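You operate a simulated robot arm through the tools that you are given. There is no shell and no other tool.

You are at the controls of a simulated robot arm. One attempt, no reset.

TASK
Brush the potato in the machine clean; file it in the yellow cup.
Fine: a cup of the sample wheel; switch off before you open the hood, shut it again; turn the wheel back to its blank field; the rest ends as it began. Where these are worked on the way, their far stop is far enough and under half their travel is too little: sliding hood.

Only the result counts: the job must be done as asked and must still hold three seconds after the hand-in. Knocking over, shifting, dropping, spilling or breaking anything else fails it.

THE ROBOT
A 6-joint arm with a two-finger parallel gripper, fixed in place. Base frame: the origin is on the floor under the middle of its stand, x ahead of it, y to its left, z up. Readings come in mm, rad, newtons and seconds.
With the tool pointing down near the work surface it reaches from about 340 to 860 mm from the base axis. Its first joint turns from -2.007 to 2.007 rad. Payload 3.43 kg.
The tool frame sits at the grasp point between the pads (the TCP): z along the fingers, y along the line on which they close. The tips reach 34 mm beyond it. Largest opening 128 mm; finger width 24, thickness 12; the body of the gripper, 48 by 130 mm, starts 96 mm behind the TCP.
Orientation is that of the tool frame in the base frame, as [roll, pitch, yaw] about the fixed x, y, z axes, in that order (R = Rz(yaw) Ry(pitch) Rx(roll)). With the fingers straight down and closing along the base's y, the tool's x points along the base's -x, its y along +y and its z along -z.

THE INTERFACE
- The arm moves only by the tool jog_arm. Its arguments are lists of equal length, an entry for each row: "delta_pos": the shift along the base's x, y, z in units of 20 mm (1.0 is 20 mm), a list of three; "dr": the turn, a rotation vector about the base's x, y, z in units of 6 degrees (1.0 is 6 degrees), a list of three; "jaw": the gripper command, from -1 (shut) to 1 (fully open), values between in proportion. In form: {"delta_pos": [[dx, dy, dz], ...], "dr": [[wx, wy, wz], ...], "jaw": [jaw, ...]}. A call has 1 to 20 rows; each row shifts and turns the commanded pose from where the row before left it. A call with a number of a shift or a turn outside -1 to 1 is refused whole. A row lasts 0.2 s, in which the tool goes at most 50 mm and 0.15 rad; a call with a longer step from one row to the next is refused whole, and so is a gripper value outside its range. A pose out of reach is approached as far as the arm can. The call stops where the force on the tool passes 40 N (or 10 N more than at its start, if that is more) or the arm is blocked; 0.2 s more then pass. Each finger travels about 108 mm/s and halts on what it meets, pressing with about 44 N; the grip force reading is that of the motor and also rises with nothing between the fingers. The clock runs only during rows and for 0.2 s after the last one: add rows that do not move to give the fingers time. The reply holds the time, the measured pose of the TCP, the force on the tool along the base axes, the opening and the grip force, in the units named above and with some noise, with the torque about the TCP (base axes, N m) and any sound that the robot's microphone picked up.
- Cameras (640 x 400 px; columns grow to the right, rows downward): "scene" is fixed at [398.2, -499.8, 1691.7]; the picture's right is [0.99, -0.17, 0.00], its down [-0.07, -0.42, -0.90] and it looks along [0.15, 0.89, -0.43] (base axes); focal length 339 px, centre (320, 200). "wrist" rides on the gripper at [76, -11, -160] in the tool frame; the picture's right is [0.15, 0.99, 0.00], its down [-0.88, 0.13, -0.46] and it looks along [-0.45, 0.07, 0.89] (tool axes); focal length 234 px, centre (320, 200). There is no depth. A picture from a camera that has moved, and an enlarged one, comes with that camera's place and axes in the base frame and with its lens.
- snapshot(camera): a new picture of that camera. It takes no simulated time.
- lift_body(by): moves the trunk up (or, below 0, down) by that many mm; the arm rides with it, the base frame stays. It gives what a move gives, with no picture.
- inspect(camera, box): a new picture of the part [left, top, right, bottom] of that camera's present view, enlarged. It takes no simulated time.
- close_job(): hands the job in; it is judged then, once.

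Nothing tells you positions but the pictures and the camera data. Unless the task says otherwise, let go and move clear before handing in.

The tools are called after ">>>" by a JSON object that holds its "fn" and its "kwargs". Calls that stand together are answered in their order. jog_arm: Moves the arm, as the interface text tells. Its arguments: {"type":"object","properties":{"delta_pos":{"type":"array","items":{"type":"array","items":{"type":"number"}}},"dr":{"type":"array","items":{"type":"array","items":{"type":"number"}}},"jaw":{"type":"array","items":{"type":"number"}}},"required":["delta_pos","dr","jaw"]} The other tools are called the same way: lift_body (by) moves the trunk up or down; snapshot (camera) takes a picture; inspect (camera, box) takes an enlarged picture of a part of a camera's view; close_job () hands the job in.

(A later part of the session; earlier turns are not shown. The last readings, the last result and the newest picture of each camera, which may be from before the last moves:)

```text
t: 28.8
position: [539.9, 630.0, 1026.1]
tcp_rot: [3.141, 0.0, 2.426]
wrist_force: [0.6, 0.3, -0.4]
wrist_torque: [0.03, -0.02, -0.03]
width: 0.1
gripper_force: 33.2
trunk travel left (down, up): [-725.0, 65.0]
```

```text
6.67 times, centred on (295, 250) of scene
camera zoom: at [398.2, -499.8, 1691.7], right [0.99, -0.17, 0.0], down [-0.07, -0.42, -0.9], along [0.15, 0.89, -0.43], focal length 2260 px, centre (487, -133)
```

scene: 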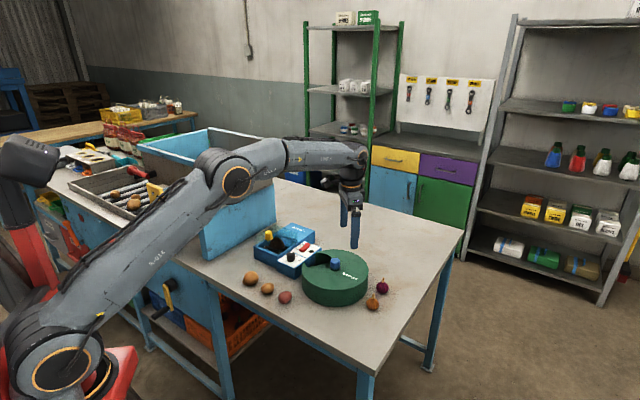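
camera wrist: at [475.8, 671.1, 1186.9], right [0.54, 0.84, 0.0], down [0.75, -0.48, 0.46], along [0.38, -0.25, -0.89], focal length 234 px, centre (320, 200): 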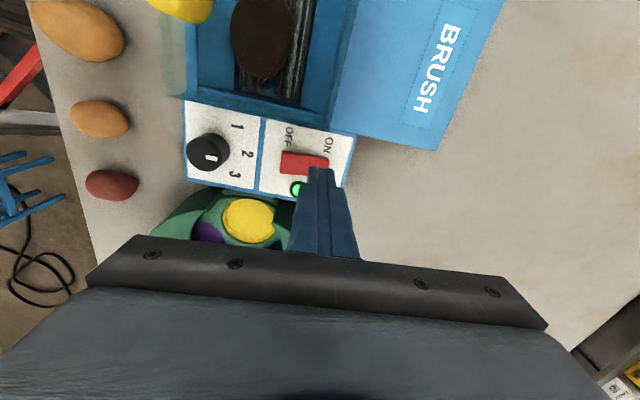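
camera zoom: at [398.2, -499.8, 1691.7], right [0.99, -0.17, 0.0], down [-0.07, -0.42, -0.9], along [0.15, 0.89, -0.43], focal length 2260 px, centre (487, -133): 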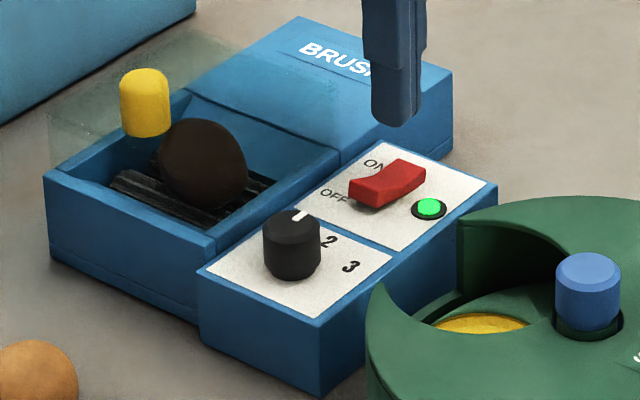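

The potato is turning on its rollers. I'll wait over the OFF end and keep watching.

>>> {"fn": "jog_arm", "kwargs": {"delta_pos": [[-0.53, -0.64, 0], [-0.53, -0.64, 0], [0, 0, 0], [0, 0, 0], [0, 0, 0]], "dr": [[0, 0, 0], [0, 0, 0], [0, 0, 0], [0, 0, 0], [0, 0, 0]], "jaw": [-1, -1, -1, -1, -1]}}

>>> {"fn": "inspect", "kwargs": {"camera": "wrist", "box": [140, 0, 380, 200]}}

>>> {"fn": "inspect", "kwargs": {"camera": "scene", "box": [250, 220, 340, 280]}}

```text
t: 30.0
position: [519.4, 604.9, 1025.2]
tcp_rot: [-3.14, 0.0, 2.426]
wrist_force: [0.1, 0.7, -0.5]
wrist_torque: [0.01, 0.01, 0.01]
width: 0.0
gripper_force: 32.8
trunk travel left (down, up): [-725.0, 65.0]
```

```text
2.00 times, centred on (260, 100) of wrist
camera zoom: at [454.5, 645.3, 1186.3], right [0.54, 0.84, 0.0], down [0.75, -0.48, 0.46], along [0.38, -0.25, -0.89], focal length 468 px, centre (440, 400)
```

zoom: 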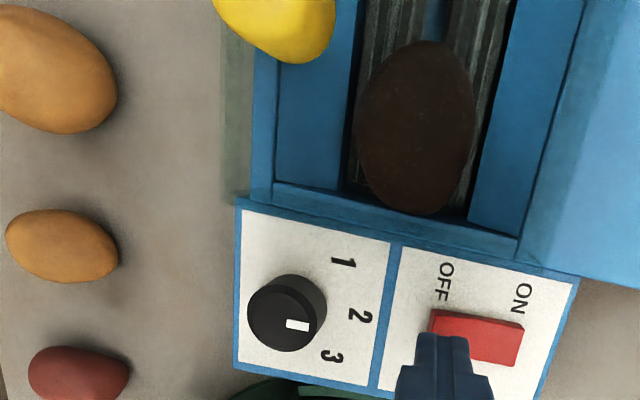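

```text
6.67 times, centred on (295, 250) of scene
camera zoom: at [398.2, -499.8, 1691.7], right [0.99, -0.17, 0.0], down [-0.07, -0.42, -0.9], along [0.15, 0.89, -0.43], focal length 2260 px, centre (487, -133)
```

zoom: 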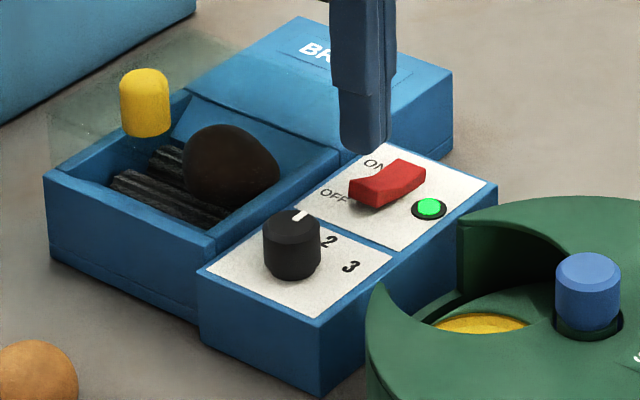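

>>> {"fn": "jog_arm", "kwargs": {"delta_pos": [[0, 0, 0], [0, 0, 0], [0, 0, 0], [0, 0, 0], [0, 0, 0], [0, 0, 0], [0, 0, 0], [0, 0, 0], [0, 0, 0], [0, 0, 0]], "dr": [[0, 0, 0], [0, 0, 0], [0, 0, 0], [0, 0, 0], [0, 0, 0], [0, 0, 0], [0, 0, 0], [0, 0, 0], [0, 0, 0], [0, 0, 0]], "jaw": [-1, -1, -1, -1, -1, -1, -1, -1, -1, -1]}}

>>> {"fn": "inspect", "kwargs": {"camera": "wrist", "box": [140, 0, 380, 200]}}

>>> {"fn": "inspect", "kwargs": {"camera": "scene", "box": [250, 220, 340, 280]}}

```text
t: 32.2
position: [519.5, 604.4, 1026.3]
tcp_rot: [-3.14, 0.0, 2.426]
wrist_force: [-0.1, -0.3, -0.6]
wrist_torque: [0.03, -0.01, 0.02]
width: 0.0
gripper_force: 33.3
trunk travel left (down, up): [-725.0, 65.0]
```

```text
2.00 times, centred on (260, 100) of wrist
camera zoom: at [454.5, 645.3, 1186.3], right [0.54, 0.84, 0.0], down [0.75, -0.48, 0.46], along [0.38, -0.25, -0.89], focal length 468 px, centre (440, 400)
```

zoom: 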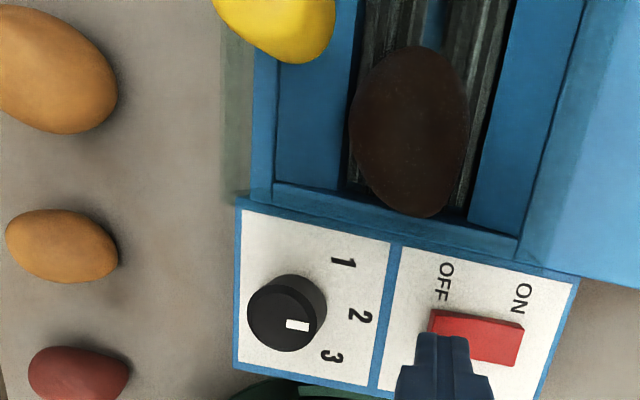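

```text
6.67 times, centred on (295, 250) of scene
camera zoom: at [398.2, -499.8, 1691.7], right [0.99, -0.17, 0.0], down [-0.07, -0.42, -0.9], along [0.15, 0.89, -0.43], focal length 2260 px, centre (487, -133)
```

zoom: 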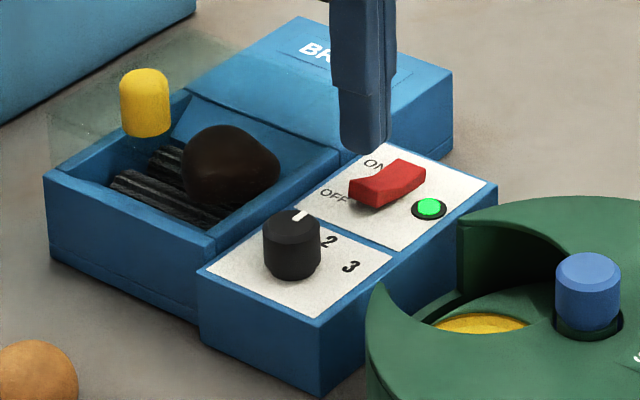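

Still dark brown; I'll keep brushing and watching.

>>> {"fn": "jog_arm", "kwargs": {"delta_pos": [[0, 0, 0], [0, 0, 0], [0, 0, 0], [0, 0, 0], [0, 0, 0], [0, 0, 0], [0, 0, 0], [0, 0, 0], [0, 0, 0], [0, 0, 0], [0, 0, 0], [0, 0, 0], [0, 0, 0], [0, 0, 0], [0, 0, 0]], "dr": [[0, 0, 0], [0, 0, 0], [0, 0, 0], [0, 0, 0], [0, 0, 0], [0, 0, 0], [0, 0, 0], [0, 0, 0], [0, 0, 0], [0, 0, 0], [0, 0, 0], [0, 0, 0], [0, 0, 0], [0, 0, 0], [0, 0, 0]], "jaw": [-1, -1, -1, -1, -1, -1, -1, -1, -1, -1, -1, -1, -1, -1, -1]}}

>>> {"fn": "inspect", "kwargs": {"camera": "wrist", "box": [140, 0, 380, 200]}}

>>> {"fn": "inspect", "kwargs": {"camera": "scene", "box": [250, 220, 340, 280]}}

```text
t: 35.4
position: [520.1, 603.9, 1025.7]
tcp_rot: [3.141, 0.003, 2.425]
wrist_force: [0.3, 0.2, -0.4]
wrist_torque: [-0.02, 0.0, -0.01]
width: 0.0
gripper_force: 33.6
trunk travel left (down, up): [-725.0, 65.0]
```

```text
2.00 times, centred on (260, 100) of wrist
camera zoom: at [454.6, 645.3, 1186.3], right [0.54, 0.84, 0.0], down [0.75, -0.48, 0.46], along [0.38, -0.25, -0.89], focal length 468 px, centre (440, 400)
```

zoom: 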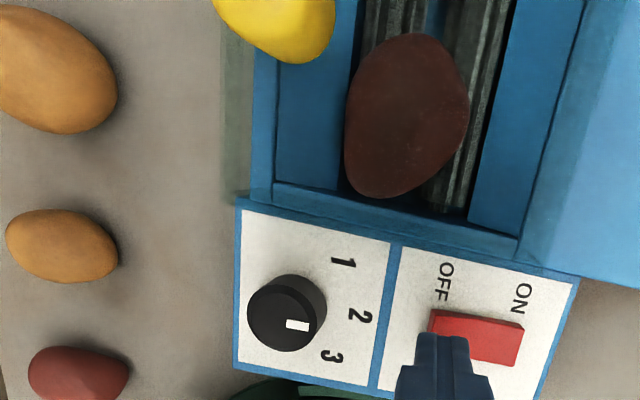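

```text
6.67 times, centred on (295, 250) of scene
camera zoom: at [398.2, -499.8, 1691.7], right [0.99, -0.17, 0.0], down [-0.07, -0.42, -0.9], along [0.15, 0.89, -0.43], focal length 2260 px, centre (487, -133)
```

zoom: 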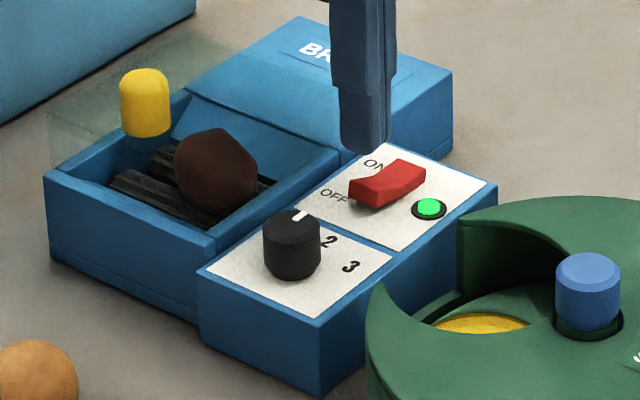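

The colour is changing: it is becoming reddish. I'll continue.

>>> {"fn": "jog_arm", "kwargs": {"delta_pos": [[0, 0, 0], [0, 0, 0], [0, 0, 0], [0, 0, 0], [0, 0, 0], [0, 0, 0], [0, 0, 0], [0, 0, 0], [0, 0, 0], [0, 0, 0]], "dr": [[0, 0, 0], [0, 0, 0], [0, 0, 0], [0, 0, 0], [0, 0, 0], [0, 0, 0], [0, 0, 0], [0, 0, 0], [0, 0, 0], [0, 0, 0]], "jaw": [-1, -1, -1, -1, -1, -1, -1, -1, -1, -1]}}

>>> {"fn": "inspect", "kwargs": {"camera": "wrist", "box": [140, 0, 380, 200]}}

>>> {"fn": "inspect", "kwargs": {"camera": "scene", "box": [250, 220, 340, 280]}}

```text
t: 37.6
position: [519.6, 604.8, 1026.5]
tcp_rot: [-3.14, 0.002, 2.425]
wrist_force: [-0.5, 0.1, -0.3]
wrist_torque: [0.0, 0.05, -0.02]
width: 0.0
gripper_force: 32.9
trunk travel left (down, up): [-725.0, 65.0]
```

```text
2.00 times, centred on (260, 100) of wrist
camera zoom: at [454.6, 645.3, 1186.3], right [0.54, 0.84, 0.0], down [0.75, -0.48, 0.46], along [0.38, -0.25, -0.89], focal length 468 px, centre (440, 400)
```

zoom: 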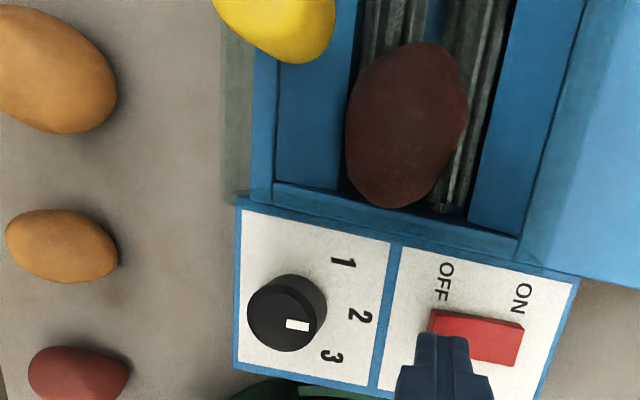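

```text
6.67 times, centred on (295, 250) of scene
camera zoom: at [398.2, -499.8, 1691.7], right [0.99, -0.17, 0.0], down [-0.07, -0.42, -0.9], along [0.15, 0.89, -0.43], focal length 2260 px, centre (487, -133)
```

zoom: 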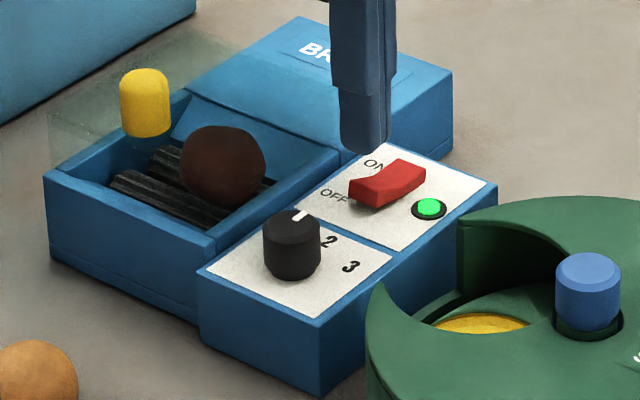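

>>> {"fn": "jog_arm", "kwargs": {"delta_pos": [[0, 0, 0], [0, 0, 0], [0, 0, 0], [0, 0, 0], [0, 0, 0], [0, 0, 0], [0, 0, 0], [0, 0, 0], [0, 0, 0], [0, 0, 0], [0, 0, 0], [0, 0, 0], [0, 0, 0], [0, 0, 0], [0, 0, 0], [0, 0, 0], [0, 0, 0], [0, 0, 0], [0, 0, 0], [0, 0, 0]], "dr": [[0, 0, 0], [0, 0, 0], [0, 0, 0], [0, 0, 0], [0, 0, 0], [0, 0, 0], [0, 0, 0], [0, 0, 0], [0, 0, 0], [0, 0, 0], [0, 0, 0], [0, 0, 0], [0, 0, 0], [0, 0, 0], [0, 0, 0], [0, 0, 0], [0, 0, 0], [0, 0, 0], [0, 0, 0], [0, 0, 0]], "jaw": [-1, -1, -1, -1, -1, -1, -1, -1, -1, -1, -1, -1, -1, -1, -1, -1, -1, -1, -1, -1]}}

>>> {"fn": "inspect", "kwargs": {"camera": "wrist", "box": [140, 0, 380, 200]}}

>>> {"fn": "inspect", "kwargs": {"camera": "scene", "box": [250, 220, 340, 280]}}

```text
t: 41.8
position: [519.9, 603.2, 1024.9]
tcp_rot: [-3.141, 0.0, 2.426]
wrist_force: [0.9, -0.5, -0.3]
wrist_torque: [0.0, 0.01, 0.02]
width: 0.0
gripper_force: 32.8
trunk travel left (down, up): [-725.0, 65.0]
```

```text
2.00 times, centred on (260, 100) of wrist
camera zoom: at [454.5, 645.3, 1186.3], right [0.54, 0.84, 0.0], down [0.75, -0.48, 0.46], along [0.38, -0.25, -0.89], focal length 468 px, centre (440, 400)
```

zoom: 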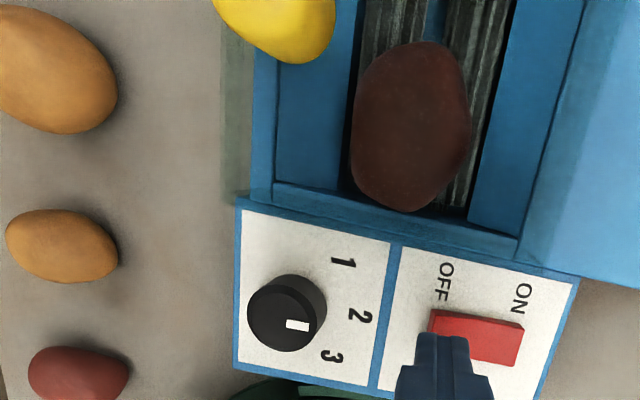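

```text
6.67 times, centred on (295, 250) of scene
camera zoom: at [398.2, -499.8, 1691.7], right [0.99, -0.17, 0.0], down [-0.07, -0.42, -0.9], along [0.15, 0.89, -0.43], focal length 2260 px, centre (487, -133)
```

zoom: 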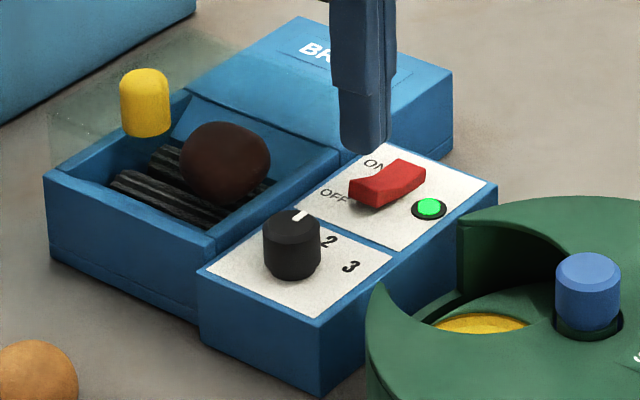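

>>> {"fn": "jog_arm", "kwargs": {"delta_pos": [[0, 0, 0], [0, 0, 0], [0, 0, 0], [0, 0, 0], [0, 0, 0], [0, 0, 0], [0, 0, 0], [0, 0, 0], [0, 0, 0], [0, 0, 0], [0, 0, 0], [0, 0, 0], [0, 0, 0], [0, 0, 0], [0, 0, 0], [0, 0, 0], [0, 0, 0], [0, 0, 0], [0, 0, 0], [0, 0, 0]], "dr": [[0, 0, 0], [0, 0, 0], [0, 0, 0], [0, 0, 0], [0, 0, 0], [0, 0, 0], [0, 0, 0], [0, 0, 0], [0, 0, 0], [0, 0, 0], [0, 0, 0], [0, 0, 0], [0, 0, 0], [0, 0, 0], [0, 0, 0], [0, 0, 0], [0, 0, 0], [0, 0, 0], [0, 0, 0], [0, 0, 0]], "jaw": [-1, -1, -1, -1, -1, -1, -1, -1, -1, -1, -1, -1, -1, -1, -1, -1, -1, -1, -1, -1]}}

>>> {"fn": "inspect", "kwargs": {"camera": "wrist", "box": [140, 0, 380, 200]}}

>>> {"fn": "inspect", "kwargs": {"camera": "scene", "box": [250, 220, 340, 280]}}

```text
t: 46.0
position: [519.2, 604.8, 1025.2]
tcp_rot: [-3.14, 0.001, 2.426]
wrist_force: [0.0, 0.4, 1.0]
wrist_torque: [-0.01, -0.01, -0.02]
width: 0.0
gripper_force: 33.4
trunk travel left (down, up): [-725.0, 65.0]
```

```text
2.00 times, centred on (260, 100) of wrist
camera zoom: at [454.6, 645.3, 1186.3], right [0.54, 0.84, 0.0], down [0.75, -0.48, 0.46], along [0.38, -0.25, -0.89], focal length 468 px, centre (440, 400)
```

zoom: 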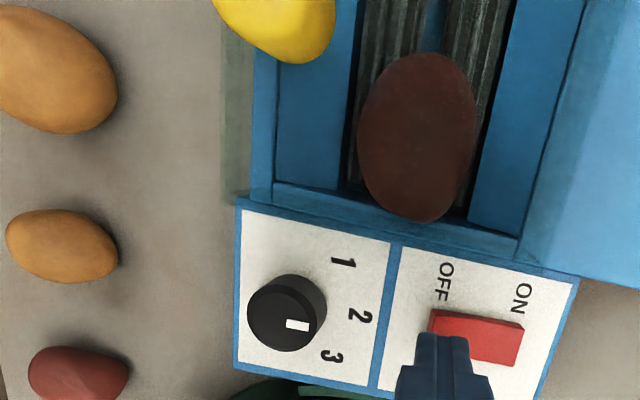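

```text
6.67 times, centred on (295, 250) of scene
camera zoom: at [398.2, -499.8, 1691.7], right [0.99, -0.17, 0.0], down [-0.07, -0.42, -0.9], along [0.15, 0.89, -0.43], focal length 2260 px, centre (487, -133)
```

zoom: 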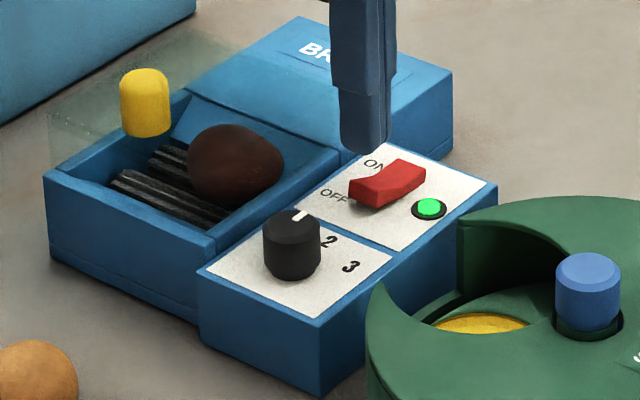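

It's slowly getting redder. I'll keep brushing.

>>> {"fn": "jog_arm", "kwargs": {"delta_pos": [[0, 0, 0], [0, 0, 0], [0, 0, 0], [0, 0, 0], [0, 0, 0], [0, 0, 0], [0, 0, 0], [0, 0, 0], [0, 0, 0], [0, 0, 0], [0, 0, 0], [0, 0, 0], [0, 0, 0], [0, 0, 0], [0, 0, 0], [0, 0, 0], [0, 0, 0], [0, 0, 0], [0, 0, 0], [0, 0, 0]], "dr": [[0, 0, 0], [0, 0, 0], [0, 0, 0], [0, 0, 0], [0, 0, 0], [0, 0, 0], [0, 0, 0], [0, 0, 0], [0, 0, 0], [0, 0, 0], [0, 0, 0], [0, 0, 0], [0, 0, 0], [0, 0, 0], [0, 0, 0], [0, 0, 0], [0, 0, 0], [0, 0, 0], [0, 0, 0], [0, 0, 0]], "jaw": [-1, -1, -1, -1, -1, -1, -1, -1, -1, -1, -1, -1, -1, -1, -1, -1, -1, -1, -1, -1]}}

>>> {"fn": "inspect", "kwargs": {"camera": "wrist", "box": [140, 0, 380, 200]}}

>>> {"fn": "inspect", "kwargs": {"camera": "scene", "box": [250, 220, 340, 280]}}

```text
t: 50.2
position: [520.4, 605.6, 1025.8]
tcp_rot: [-3.141, -0.001, 2.426]
wrist_force: [0.9, -0.2, -0.6]
wrist_torque: [0.01, 0.0, 0.04]
width: 0.3
gripper_force: 32.9
trunk travel left (down, up): [-725.0, 65.0]
```

```text
2.00 times, centred on (260, 100) of wrist
camera zoom: at [454.6, 645.3, 1186.3], right [0.54, 0.84, 0.0], down [0.75, -0.48, 0.46], along [0.38, -0.25, -0.89], focal length 468 px, centre (440, 400)
```

zoom: 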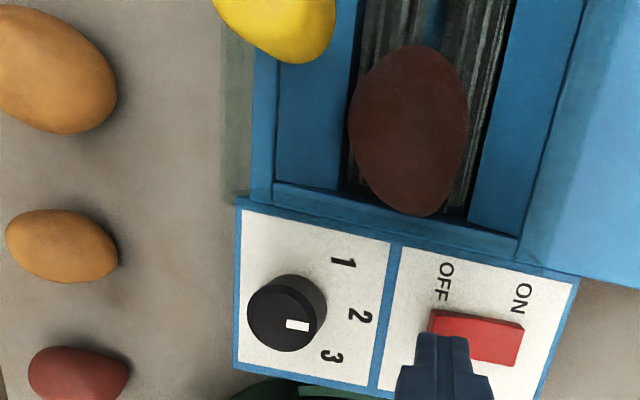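

```text
6.67 times, centred on (295, 250) of scene
camera zoom: at [398.2, -499.8, 1691.7], right [0.99, -0.17, 0.0], down [-0.07, -0.42, -0.9], along [0.15, 0.89, -0.43], focal length 2260 px, centre (487, -133)
```

zoom: 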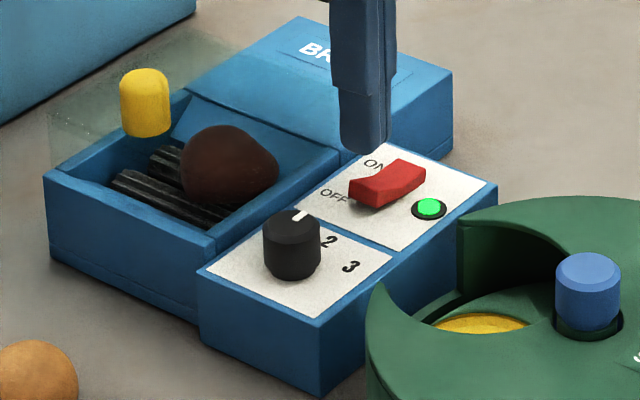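

>>> {"fn": "inspect", "kwargs": {"camera": "wrist", "box": [260, 0, 340, 60]}}

>>> {"fn": "jog_arm", "kwargs": {"delta_pos": [[0, 0, 0], [0, 0, 0], [0, 0, 0], [0, 0, 0], [0, 0, 0], [0, 0, 0], [0, 0, 0], [0, 0, 0], [0, 0, 0], [0, 0, 0], [0, 0, 0], [0, 0, 0], [0, 0, 0], [0, 0, 0], [0, 0, 0], [0, 0, 0], [0, 0, 0], [0, 0, 0], [0, 0, 0], [0, 0, 0]], "dr": [[0, 0, 0], [0, 0, 0], [0, 0, 0], [0, 0, 0], [0, 0, 0], [0, 0, 0], [0, 0, 0], [0, 0, 0], [0, 0, 0], [0, 0, 0], [0, 0, 0], [0, 0, 0], [0, 0, 0], [0, 0, 0], [0, 0, 0], [0, 0, 0], [0, 0, 0], [0, 0, 0], [0, 0, 0], [0, 0, 0]], "jaw": [-1, -1, -1, -1, -1, -1, -1, -1, -1, -1, -1, -1, -1, -1, -1, -1, -1, -1, -1, -1]}}

>>> {"fn": "inspect", "kwargs": {"camera": "wrist", "box": [260, 0, 340, 60]}}

>>> {"fn": "inspect", "kwargs": {"camera": "wrist", "box": [140, 0, 380, 200]}}

```text
6.67 times, centred on (300, 30) of wrist
camera zoom: at [454.6, 645.3, 1186.3], right [0.54, 0.84, 0.0], down [0.75, -0.48, 0.46], along [0.38, -0.25, -0.89], focal length 1561 px, centre (453, 1333)
```

zoom: 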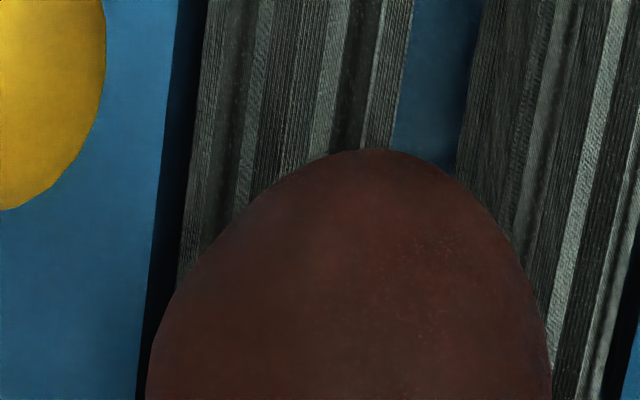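

```text
t: 54.4
position: [520.1, 603.7, 1024.8]
tcp_rot: [-3.141, 0.0, 2.427]
wrist_force: [0.2, 0.1, 0.2]
wrist_torque: [0.0, 0.02, 0.03]
width: 0.0
gripper_force: 33.4
trunk travel left (down, up): [-725.0, 65.0]
```

```text
6.67 times, centred on (300, 30) of wrist
camera zoom: at [454.5, 645.3, 1186.3], right [0.54, 0.84, 0.0], down [0.75, -0.48, 0.46], along [0.38, -0.25, -0.89], focal length 1561 px, centre (453, 1333)
```

zoom: 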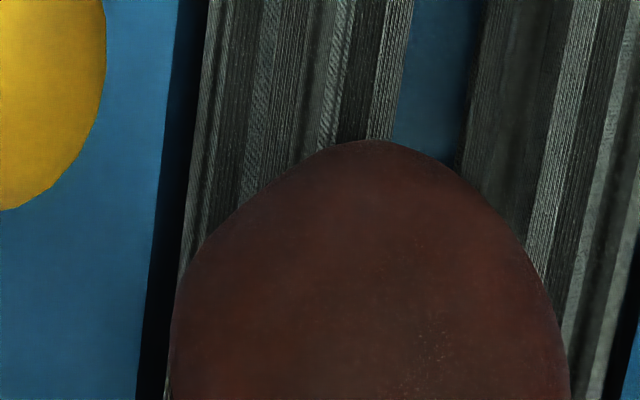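

```text
2.00 times, centred on (260, 100) of wrist
camera zoom: at [454.5, 645.3, 1186.3], right [0.54, 0.84, 0.0], down [0.75, -0.48, 0.46], along [0.38, -0.25, -0.89], focal length 468 px, centre (440, 400)
```

zoom: 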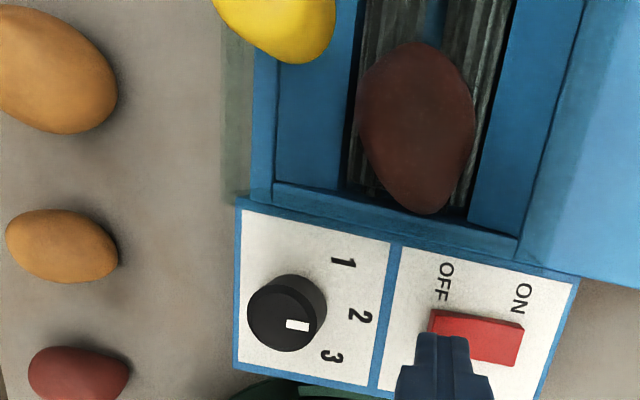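

>>> {"fn": "jog_arm", "kwargs": {"delta_pos": [[0, 0, 0], [0, 0, 0], [0, 0, 0], [0, 0, 0], [0, 0, 0], [0, 0, 0], [0, 0, 0], [0, 0, 0], [0, 0, 0], [0, 0, 0], [0, 0, 0], [0, 0, 0], [0, 0, 0], [0, 0, 0], [0, 0, 0], [0, 0, 0], [0, 0, 0], [0, 0, 0], [0, 0, 0], [0, 0, 0]], "dr": [[0, 0, 0], [0, 0, 0], [0, 0, 0], [0, 0, 0], [0, 0, 0], [0, 0, 0], [0, 0, 0], [0, 0, 0], [0, 0, 0], [0, 0, 0], [0, 0, 0], [0, 0, 0], [0, 0, 0], [0, 0, 0], [0, 0, 0], [0, 0, 0], [0, 0, 0], [0, 0, 0], [0, 0, 0], [0, 0, 0]], "jaw": [-1, -1, -1, -1, -1, -1, -1, -1, -1, -1, -1, -1, -1, -1, -1, -1, -1, -1, -1, -1]}}

>>> {"fn": "inspect", "kwargs": {"camera": "wrist", "box": [140, 0, 380, 200]}}

>>> {"fn": "jog_arm", "kwargs": {"delta_pos": [[0, 0, 0], [0, 0, 0], [0, 0, 0], [0, 0, 0], [0, 0, 0], [0, 0, 0], [0, 0, 0], [0, 0, 0], [0, 0, 0], [0, 0, 0], [0, 0, 0], [0, 0, 0], [0, 0, 0], [0, 0, 0], [0, 0, 0], [0, 0, 0], [0, 0, 0], [0, 0, 0], [0, 0, 0], [0, 0, 0]], "dr": [[0, 0, 0], [0, 0, 0], [0, 0, 0], [0, 0, 0], [0, 0, 0], [0, 0, 0], [0, 0, 0], [0, 0, 0], [0, 0, 0], [0, 0, 0], [0, 0, 0], [0, 0, 0], [0, 0, 0], [0, 0, 0], [0, 0, 0], [0, 0, 0], [0, 0, 0], [0, 0, 0], [0, 0, 0], [0, 0, 0]], "jaw": [-1, -1, -1, -1, -1, -1, -1, -1, -1, -1, -1, -1, -1, -1, -1, -1, -1, -1, -1, -1]}}

>>> {"fn": "inspect", "kwargs": {"camera": "wrist", "box": [140, 0, 380, 200]}}

>>> {"fn": "inspect", "kwargs": {"camera": "scene", "box": [240, 220, 340, 310]}}

```text
t: 58.6
position: [518.7, 604.6, 1026.2]
tcp_rot: [-3.141, 0.0, 2.426]
wrist_force: [0.5, 0.4, 1.0]
wrist_torque: [0.0, 0.04, 0.01]
width: 0.0
gripper_force: 32.6
trunk travel left (down, up): [-725.0, 65.0]
```

```text
2.00 times, centred on (260, 100) of wrist
camera zoom: at [454.6, 645.3, 1186.3], right [0.54, 0.84, 0.0], down [0.75, -0.48, 0.46], along [0.38, -0.25, -0.89], focal length 468 px, centre (440, 400)
```

zoom: 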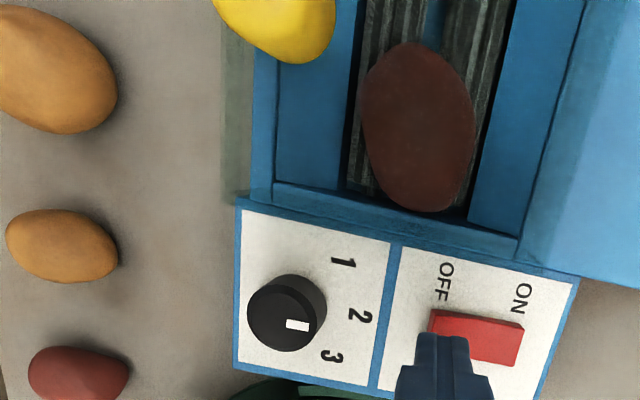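

```text
t: 62.8
position: [520.1, 603.8, 1025.6]
tcp_rot: [-3.14, 0.002, 2.427]
wrist_force: [-0.4, -0.1, 0.2]
wrist_torque: [0.01, 0.03, -0.02]
width: 0.0
gripper_force: 33.2
trunk travel left (down, up): [-725.0, 65.0]
```

```text
2.00 times, centred on (260, 100) of wrist
camera zoom: at [454.6, 645.3, 1186.3], right [0.54, 0.84, 0.0], down [0.75, -0.48, 0.46], along [0.38, -0.25, -0.89], focal length 468 px, centre (440, 400)
```

zoom: 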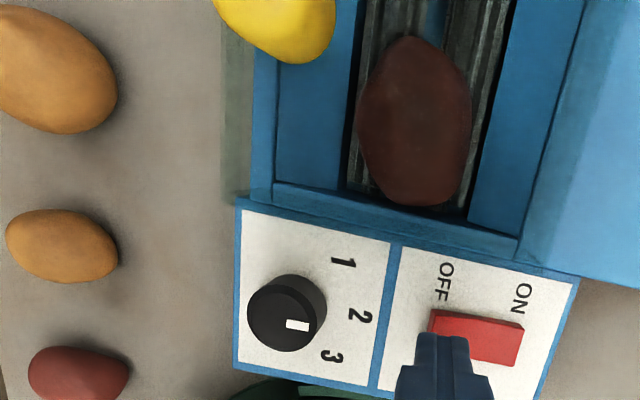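

```text
4.44 times, centred on (290, 265) of scene
camera zoom: at [398.2, -499.8, 1691.7], right [0.99, -0.17, 0.0], down [-0.07, -0.42, -0.9], along [0.15, 0.89, -0.43], focal length 1506 px, centre (453, -89)
```

zoom: 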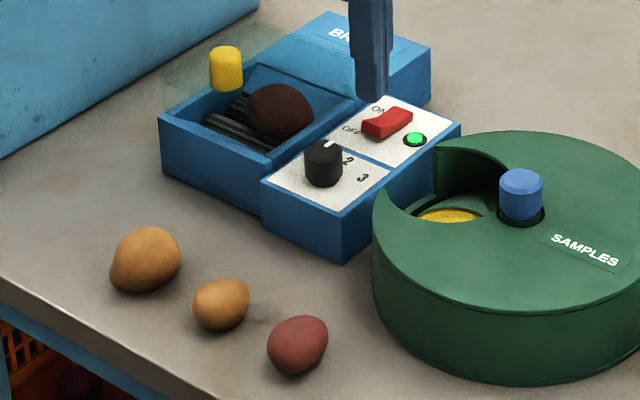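

>>> {"fn": "inspect", "kwargs": {"camera": "wrist", "box": [260, 0, 340, 60]}}

>>> {"fn": "jog_arm", "kwargs": {"delta_pos": [[0, 0, 0], [0, 0, 0], [0, 0, 0], [0, 0, 0], [0, 0, 0], [0, 0, 0], [0, 0, 0], [0, 0, 0], [0, 0, 0], [0, 0, 0], [0, 0, 0], [0, 0, 0], [0, 0, 0], [0, 0, 0], [0, 0, 0], [0, 0, 0], [0, 0, 0], [0, 0, 0], [0, 0, 0], [0, 0, 0]], "dr": [[0, 0, 0], [0, 0, 0], [0, 0, 0], [0, 0, 0], [0, 0, 0], [0, 0, 0], [0, 0, 0], [0, 0, 0], [0, 0, 0], [0, 0, 0], [0, 0, 0], [0, 0, 0], [0, 0, 0], [0, 0, 0], [0, 0, 0], [0, 0, 0], [0, 0, 0], [0, 0, 0], [0, 0, 0], [0, 0, 0]], "jaw": [-1, -1, -1, -1, -1, -1, -1, -1, -1, -1, -1, -1, -1, -1, -1, -1, -1, -1, -1, -1]}}

>>> {"fn": "inspect", "kwargs": {"camera": "wrist", "box": [260, 0, 340, 60]}}

>>> {"fn": "inspect", "kwargs": {"camera": "scene", "box": [264, 228, 304, 258]}}

```text
6.67 times, centred on (300, 30) of wrist
camera zoom: at [454.6, 645.3, 1186.3], right [0.54, 0.84, 0.0], down [0.75, -0.48, 0.46], along [0.38, -0.25, -0.89], focal length 1561 px, centre (453, 1333)
```

zoom: 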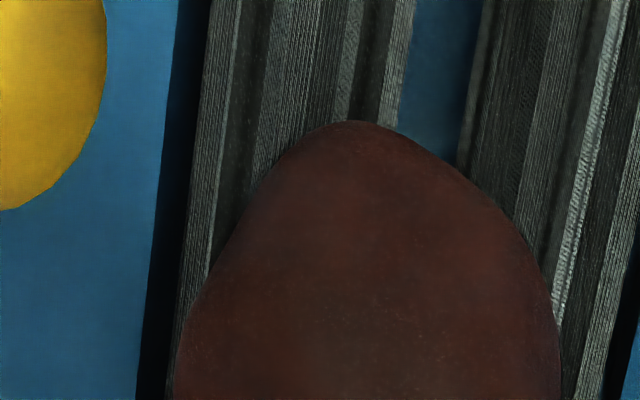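

```text
t: 67.0
position: [520.4, 605.1, 1025.3]
tcp_rot: [-3.14, -0.001, 2.425]
wrist_force: [0.4, 0.6, 0.5]
wrist_torque: [0.0, 0.04, 0.07]
width: 0.1
gripper_force: 32.9
trunk travel left (down, up): [-725.0, 65.0]
```

```text
6.67 times, centred on (300, 30) of wrist
camera zoom: at [454.6, 645.3, 1186.3], right [0.54, 0.84, 0.0], down [0.75, -0.48, 0.46], along [0.38, -0.25, -0.89], focal length 1561 px, centre (453, 1333)
```

zoom: 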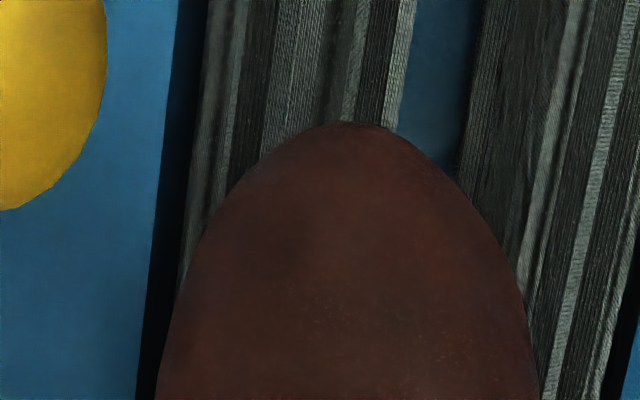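

```text
13.33 times, centred on (284, 243) of scene
camera zoom: at [398.2, -499.8, 1691.7], right [0.99, -0.17, 0.0], down [-0.07, -0.42, -0.9], along [0.15, 0.89, -0.43], focal length 4519 px, centre (800, -373)
```

zoom: 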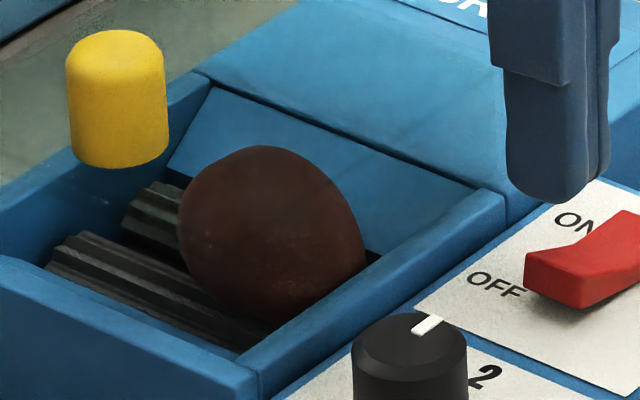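

The colour hasn't changed much since about t=37. I'll get a closer, less shaded view of the potato through the hood.

>>> {"fn": "jog_arm", "kwargs": {"delta_pos": [[0, 0, 1], [-0.6, 0.4, 1], [-0.6, 0.4, 1], [-0.6, 0.5, 0.5], [-0.7, 0.5, 0]], "dr": [[0, 0, 0], [0, 0, 0], [0, 0, 0], [0, 0, 0], [0, 0, 0]], "jaw": [-1, 0, 0.5, 1, 1]}}

>>> {"fn": "snapshot", "kwargs": {"camera": "wrist"}}

>>> {"fn": "inspect", "kwargs": {"camera": "wrist", "box": [220, 70, 420, 220]}}

>>> {"fn": "snapshot", "kwargs": {"camera": "scene"}}

```text
t: 68.2
position: [468.9, 639.5, 1095.3]
tcp_rot: [3.141, 0.002, 2.426]
wrist_force: [0.0, -0.8, 0.4]
wrist_torque: [-0.01, 0.02, 0.0]
width: 128.0
gripper_force: 0.1
trunk travel left (down, up): [-725.0, 65.0]
```

```text
taken
camera wrist: at [404.5, 680.8, 1255.9], right [0.54, 0.84, 0.0], down [0.75, -0.48, 0.46], along [0.38, -0.25, -0.89], focal length 234 px, centre (320, 200)
```

wrist: 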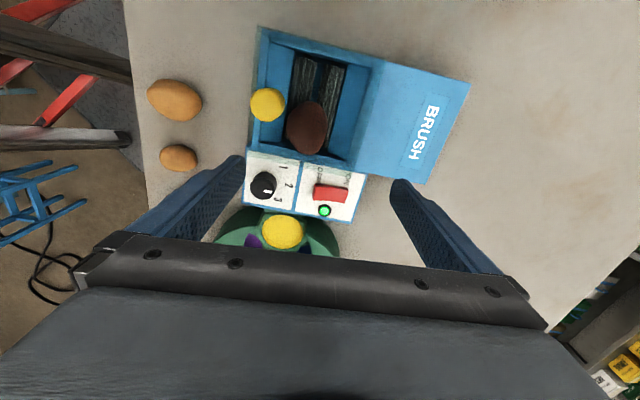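

```text
2.67 times, centred on (320, 145) of wrist
camera zoom: at [404.5, 680.8, 1255.9], right [0.54, 0.84, 0.0], down [0.75, -0.48, 0.46], along [0.38, -0.25, -0.89], focal length 624 px, centre (320, 347)
```

zoom: 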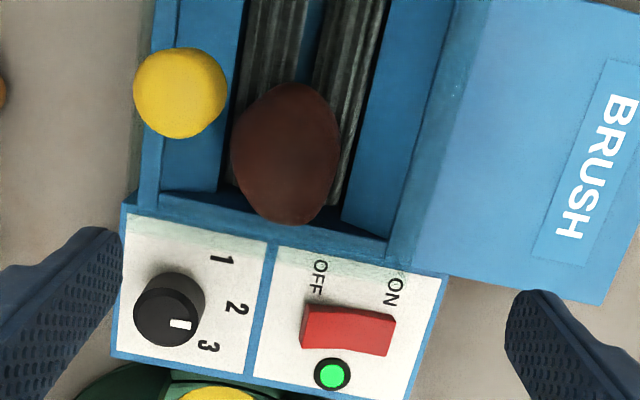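

```text
taken
```

scene: 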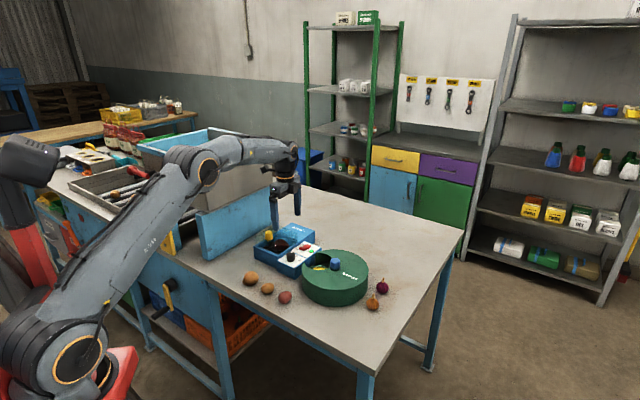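

>>> {"fn": "inspect", "kwargs": {"camera": "wrist", "box": [285, 95, 345, 160]}}

>>> {"fn": "jog_arm", "kwargs": {"delta_pos": [[0, 0, 0], [0, 0, 0], [0, 0, 0], [0, 0, 0], [0, 0, 0], [0, 0, 0], [0, 0, 0], [0, 0, 0], [0, 0, 0], [0, 0, 0], [0, 0, 0], [0, 0, 0], [0, 0, 0], [0, 0, 0], [0, 0, 0], [0, 0, 0], [0, 0, 0], [0, 0, 0], [0, 0, 0], [0, 0, 0]], "dr": [[0, 0, 0], [0, 0, 0], [0, 0, 0], [0, 0, 0], [0, 0, 0], [0, 0, 0], [0, 0, 0], [0, 0, 0], [0, 0, 0], [0, 0, 0], [0, 0, 0], [0, 0, 0], [0, 0, 0], [0, 0, 0], [0, 0, 0], [0, 0, 0], [0, 0, 0], [0, 0, 0], [0, 0, 0], [0, 0, 0]], "jaw": [1, 1, 1, 1, 1, 1, 1, 1, 1, 1, 1, 1, 1, 1, 1, 1, 1, 1, 1, 1]}}

>>> {"fn": "inspect", "kwargs": {"camera": "wrist", "box": [285, 95, 345, 160]}}

>>> {"fn": "jog_arm", "kwargs": {"delta_pos": [[0, 0, 0], [0, 0, 0], [0, 0, 0], [0, 0, 0], [0, 0, 0], [0, 0, 0], [0, 0, 0], [0, 0, 0], [0, 0, 0], [0, 0, 0], [0, 0, 0], [0, 0, 0], [0, 0, 0], [0, 0, 0], [0, 0, 0], [0, 0, 0], [0, 0, 0], [0, 0, 0], [0, 0, 0], [0, 0, 0]], "dr": [[0, 0, 0], [0, 0, 0], [0, 0, 0], [0, 0, 0], [0, 0, 0], [0, 0, 0], [0, 0, 0], [0, 0, 0], [0, 0, 0], [0, 0, 0], [0, 0, 0], [0, 0, 0], [0, 0, 0], [0, 0, 0], [0, 0, 0], [0, 0, 0], [0, 0, 0], [0, 0, 0], [0, 0, 0], [0, 0, 0]], "jaw": [1, 1, 1, 1, 1, 1, 1, 1, 1, 1, 1, 1, 1, 1, 1, 1, 1, 1, 1, 1]}}

>>> {"fn": "inspect", "kwargs": {"camera": "wrist", "box": [285, 95, 345, 160]}}

```text
6.15 times, centred on (315, 128) of wrist
camera zoom: at [404.5, 680.8, 1255.9], right [0.54, 0.84, 0.0], down [0.75, -0.48, 0.46], along [0.38, -0.25, -0.89], focal length 1441 px, centre (351, 646)
```

zoom: 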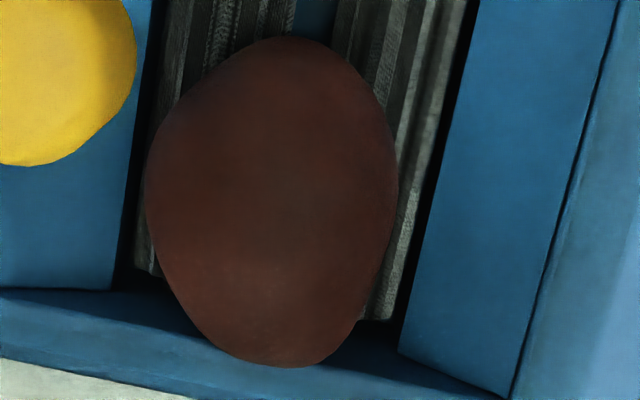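

```text
t: 72.4
position: [470.0, 639.3, 1094.7]
tcp_rot: [3.141, 0.001, 2.427]
wrist_force: [-0.6, -0.5, -0.1]
wrist_torque: [0.01, -0.02, 0.03]
width: 128.1
gripper_force: 0.1
trunk travel left (down, up): [-725.0, 65.0]
```

```text
6.15 times, centred on (315, 128) of wrist
camera zoom: at [404.6, 680.7, 1255.7], right [0.54, 0.84, 0.0], down [0.75, -0.48, 0.46], along [0.38, -0.25, -0.89], focal length 1441 px, centre (351, 646)
```

zoom: 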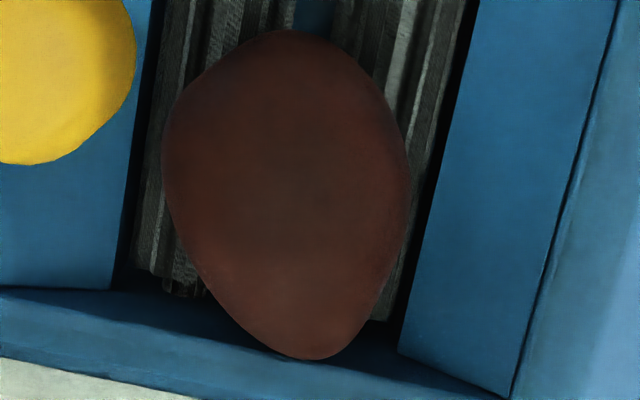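

```text
t: 76.6
position: [470.5, 639.0, 1094.2]
tcp_rot: [3.141, 0.0, 2.427]
wrist_force: [-1.0, -0.7, -0.8]
wrist_torque: [0.03, -0.02, -0.01]
width: 127.8
gripper_force: 0.0
trunk travel left (down, up): [-725.0, 65.0]
```

```text
6.15 times, centred on (315, 128) of wrist
camera zoom: at [404.6, 680.7, 1255.7], right [0.54, 0.84, 0.0], down [0.75, -0.48, 0.46], along [0.38, -0.25, -0.89], focal length 1441 px, centre (351, 646)
```

zoom: 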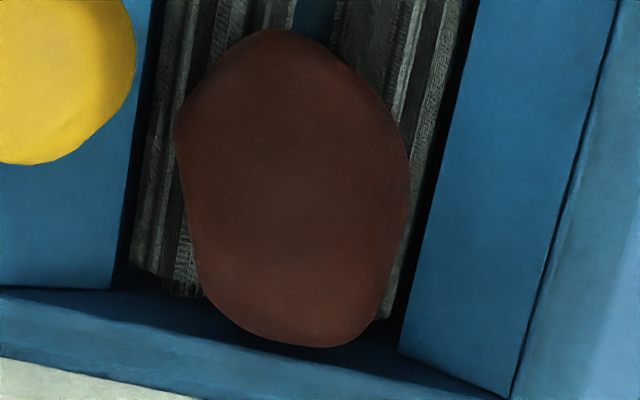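

The potato has been an even reddish tone since about t=35, so it looks saturated. I'll switch off, then open the hood and check it without the glass.

>>> {"fn": "jog_arm", "kwargs": {"delta_pos": [[0.83, -0.58, -0.5], [0.83, -0.58, -0.6], [0.83, -0.58, -0.6], [0, 0, -0.6], [0, 0, 0], [0, 0, 0]], "dr": [[0, 0, 0], [0, 0, 0], [0, 0, 0], [0, 0, 0], [0, 0, 0], [0, 0, 0]], "jaw": [0.3, -0.5, -1, -1, -1, -1]}}

>>> {"fn": "inspect", "kwargs": {"camera": "wrist", "box": [220, 60, 420, 220]}}

```text
t: 78.0
position: [520.4, 606.8, 1048.0]
tcp_rot: [-3.141, 0.001, 2.426]
wrist_force: [0.4, -0.8, 0.6]
wrist_torque: [0.01, -0.02, 0.04]
width: 0.2
gripper_force: 32.8
trunk travel left (down, up): [-725.0, 65.0]
```

```text
2.50 times, centred on (320, 140) of wrist
camera zoom: at [454.5, 646.8, 1210.1], right [0.54, 0.84, 0.0], down [0.75, -0.48, 0.46], along [0.38, -0.25, -0.89], focal length 585 px, centre (320, 350)
```

zoom: 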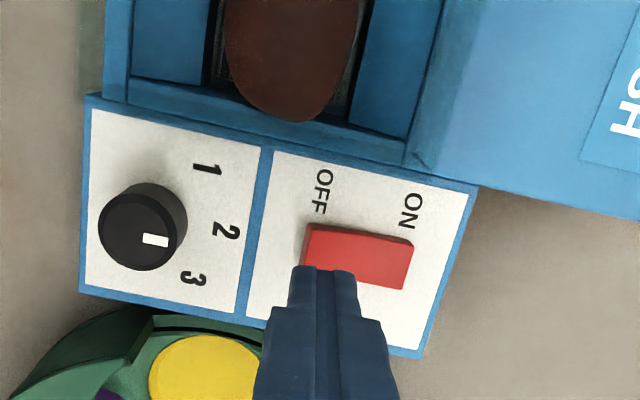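

>>> {"fn": "jog_arm", "kwargs": {"delta_pos": [[-0.04, -0.12, -1], [0, 0, -1], [0, 0, -0.35], [0, 0, -0.2], [0, 0, -0.15]], "dr": [[0, 0, 0], [0, 0, 0], [0, 0, 0], [0, 0, 0], [0, 0, 0]], "jaw": [-1, -1, -1, -1, -1]}}

>>> {"fn": "inspect", "kwargs": {"camera": "wrist", "box": [220, 60, 420, 220]}}

>>> {"fn": "inspect", "kwargs": {"camera": "scene", "box": [250, 210, 350, 280]}}

```text
t: 79.2
position: [519.2, 602.8, 995.3]
tcp_rot: [3.141, 0.002, 2.425]
wrist_force: [0.5, 0.1, 0.4]
wrist_torque: [-0.02, 0.0, -0.01]
width: 0.0
gripper_force: 33.0
trunk travel left (down, up): [-725.0, 65.0]
```

```text
2.50 times, centred on (320, 140) of wrist
camera zoom: at [453.7, 644.1, 1156.2], right [0.54, 0.84, 0.0], down [0.75, -0.48, 0.46], along [0.38, -0.25, -0.89], focal length 585 px, centre (320, 350)
```

zoom: 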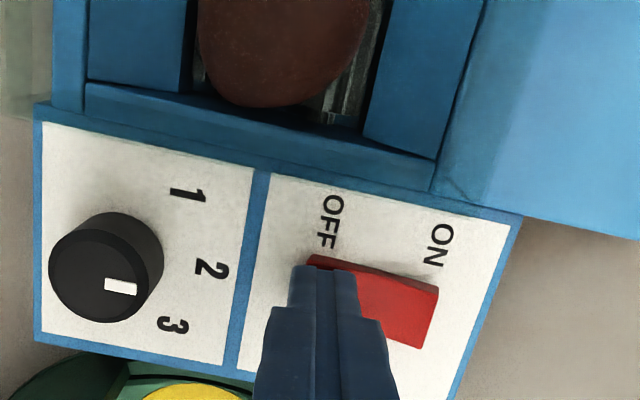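

```text
5.71 times, centred on (300, 245) of scene
camera zoom: at [398.2, -499.8, 1691.7], right [0.99, -0.17, 0.0], down [-0.07, -0.42, -0.9], along [0.15, 0.89, -0.43], focal length 1937 px, centre (434, -57)
```

zoom: 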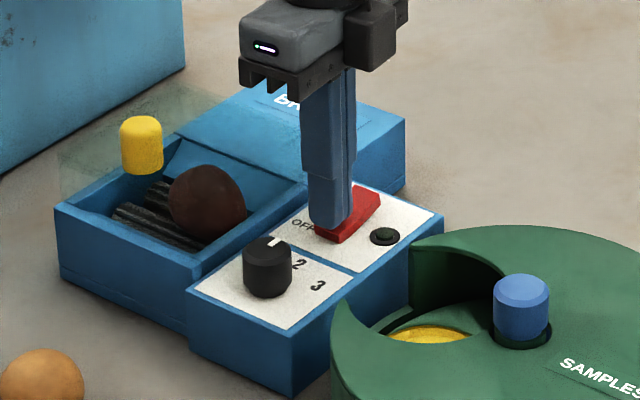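

The lamp is dark and the rocker is back at OFF. I'll lift and move above the hood's yellow knob at about [395.5, 628.5], jaws open along the slide direction.

>>> {"fn": "jog_arm", "kwargs": {"delta_pos": [[0, 0, 1], [0, 0, 1], [0, 0, 1], [-0.6, 0.1, 1], [-0.8, 0.17, 0.8], [-0.8, 0.17, 0], [-0.8, 0.17, 0], [-0.8, 0.17, 0], [-0.8, 0.17, 0], [-0.8, 0.17, 0], [-0.76, 0.16, 0]], "dr": [[0, 0, 0], [0, 0, 0], [0, 0, 0], [0, 0, -0.2], [0, 0, -0.2], [0, 0, -0.2], [0, 0, -0.15], [0, 0, 0], [0, 0, 0], [0, 0, 0], [0, 0, 0]], "jaw": [-1, -0.5, 0, 0.5, 1, 1, 1, 1, 1, 1, 1]}}

>>> {"fn": "snapshot", "kwargs": {"camera": "wrist"}}

>>> {"fn": "inspect", "kwargs": {"camera": "wrist", "box": [220, 90, 440, 230]}}

>>> {"fn": "inspect", "kwargs": {"camera": "scene", "box": [180, 120, 360, 280]}}

```text
t: 81.6
position: [396.1, 628.6, 1091.0]
tcp_rot: [-3.141, 0.0, 2.346]
wrist_force: [-0.2, 0.2, 0.6]
wrist_torque: [0.01, 0.01, 0.0]
width: 127.8
gripper_force: 0.0
trunk travel left (down, up): [-725.0, 65.0]
```

```text
taken
camera wrist: at [333.9, 674.9, 1252.2], right [0.6, 0.8, 0.0], down [0.71, -0.54, 0.46], along [0.36, -0.27, -0.89], focal length 234 px, centre (320, 200)
```

wrist: 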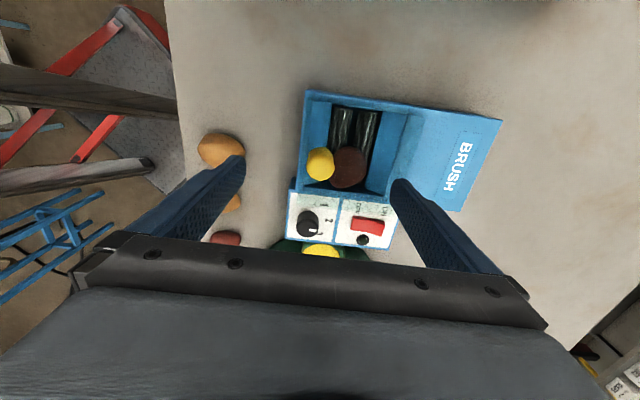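

```text
2.86 times, centred on (330, 160) of wrist
camera zoom: at [333.9, 674.9, 1252.2], right [0.6, 0.8, 0.0], down [0.71, -0.54, 0.46], along [0.36, -0.27, -0.89], focal length 669 px, centre (291, 314)
```

zoom: 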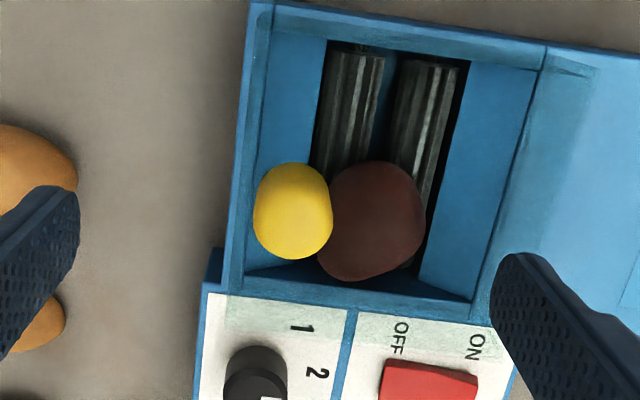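

```text
2.50 times, centred on (270, 200) of scene
camera zoom: at [398.2, -499.8, 1691.7], right [0.99, -0.17, 0.0], down [-0.07, -0.42, -0.9], along [0.15, 0.89, -0.43], focal length 847 px, centre (445, 200)
```

zoom: 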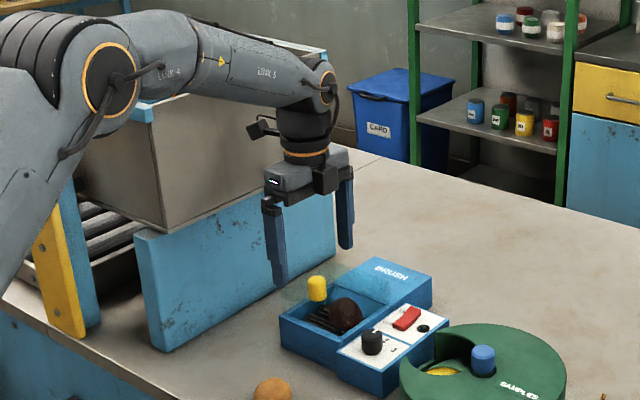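

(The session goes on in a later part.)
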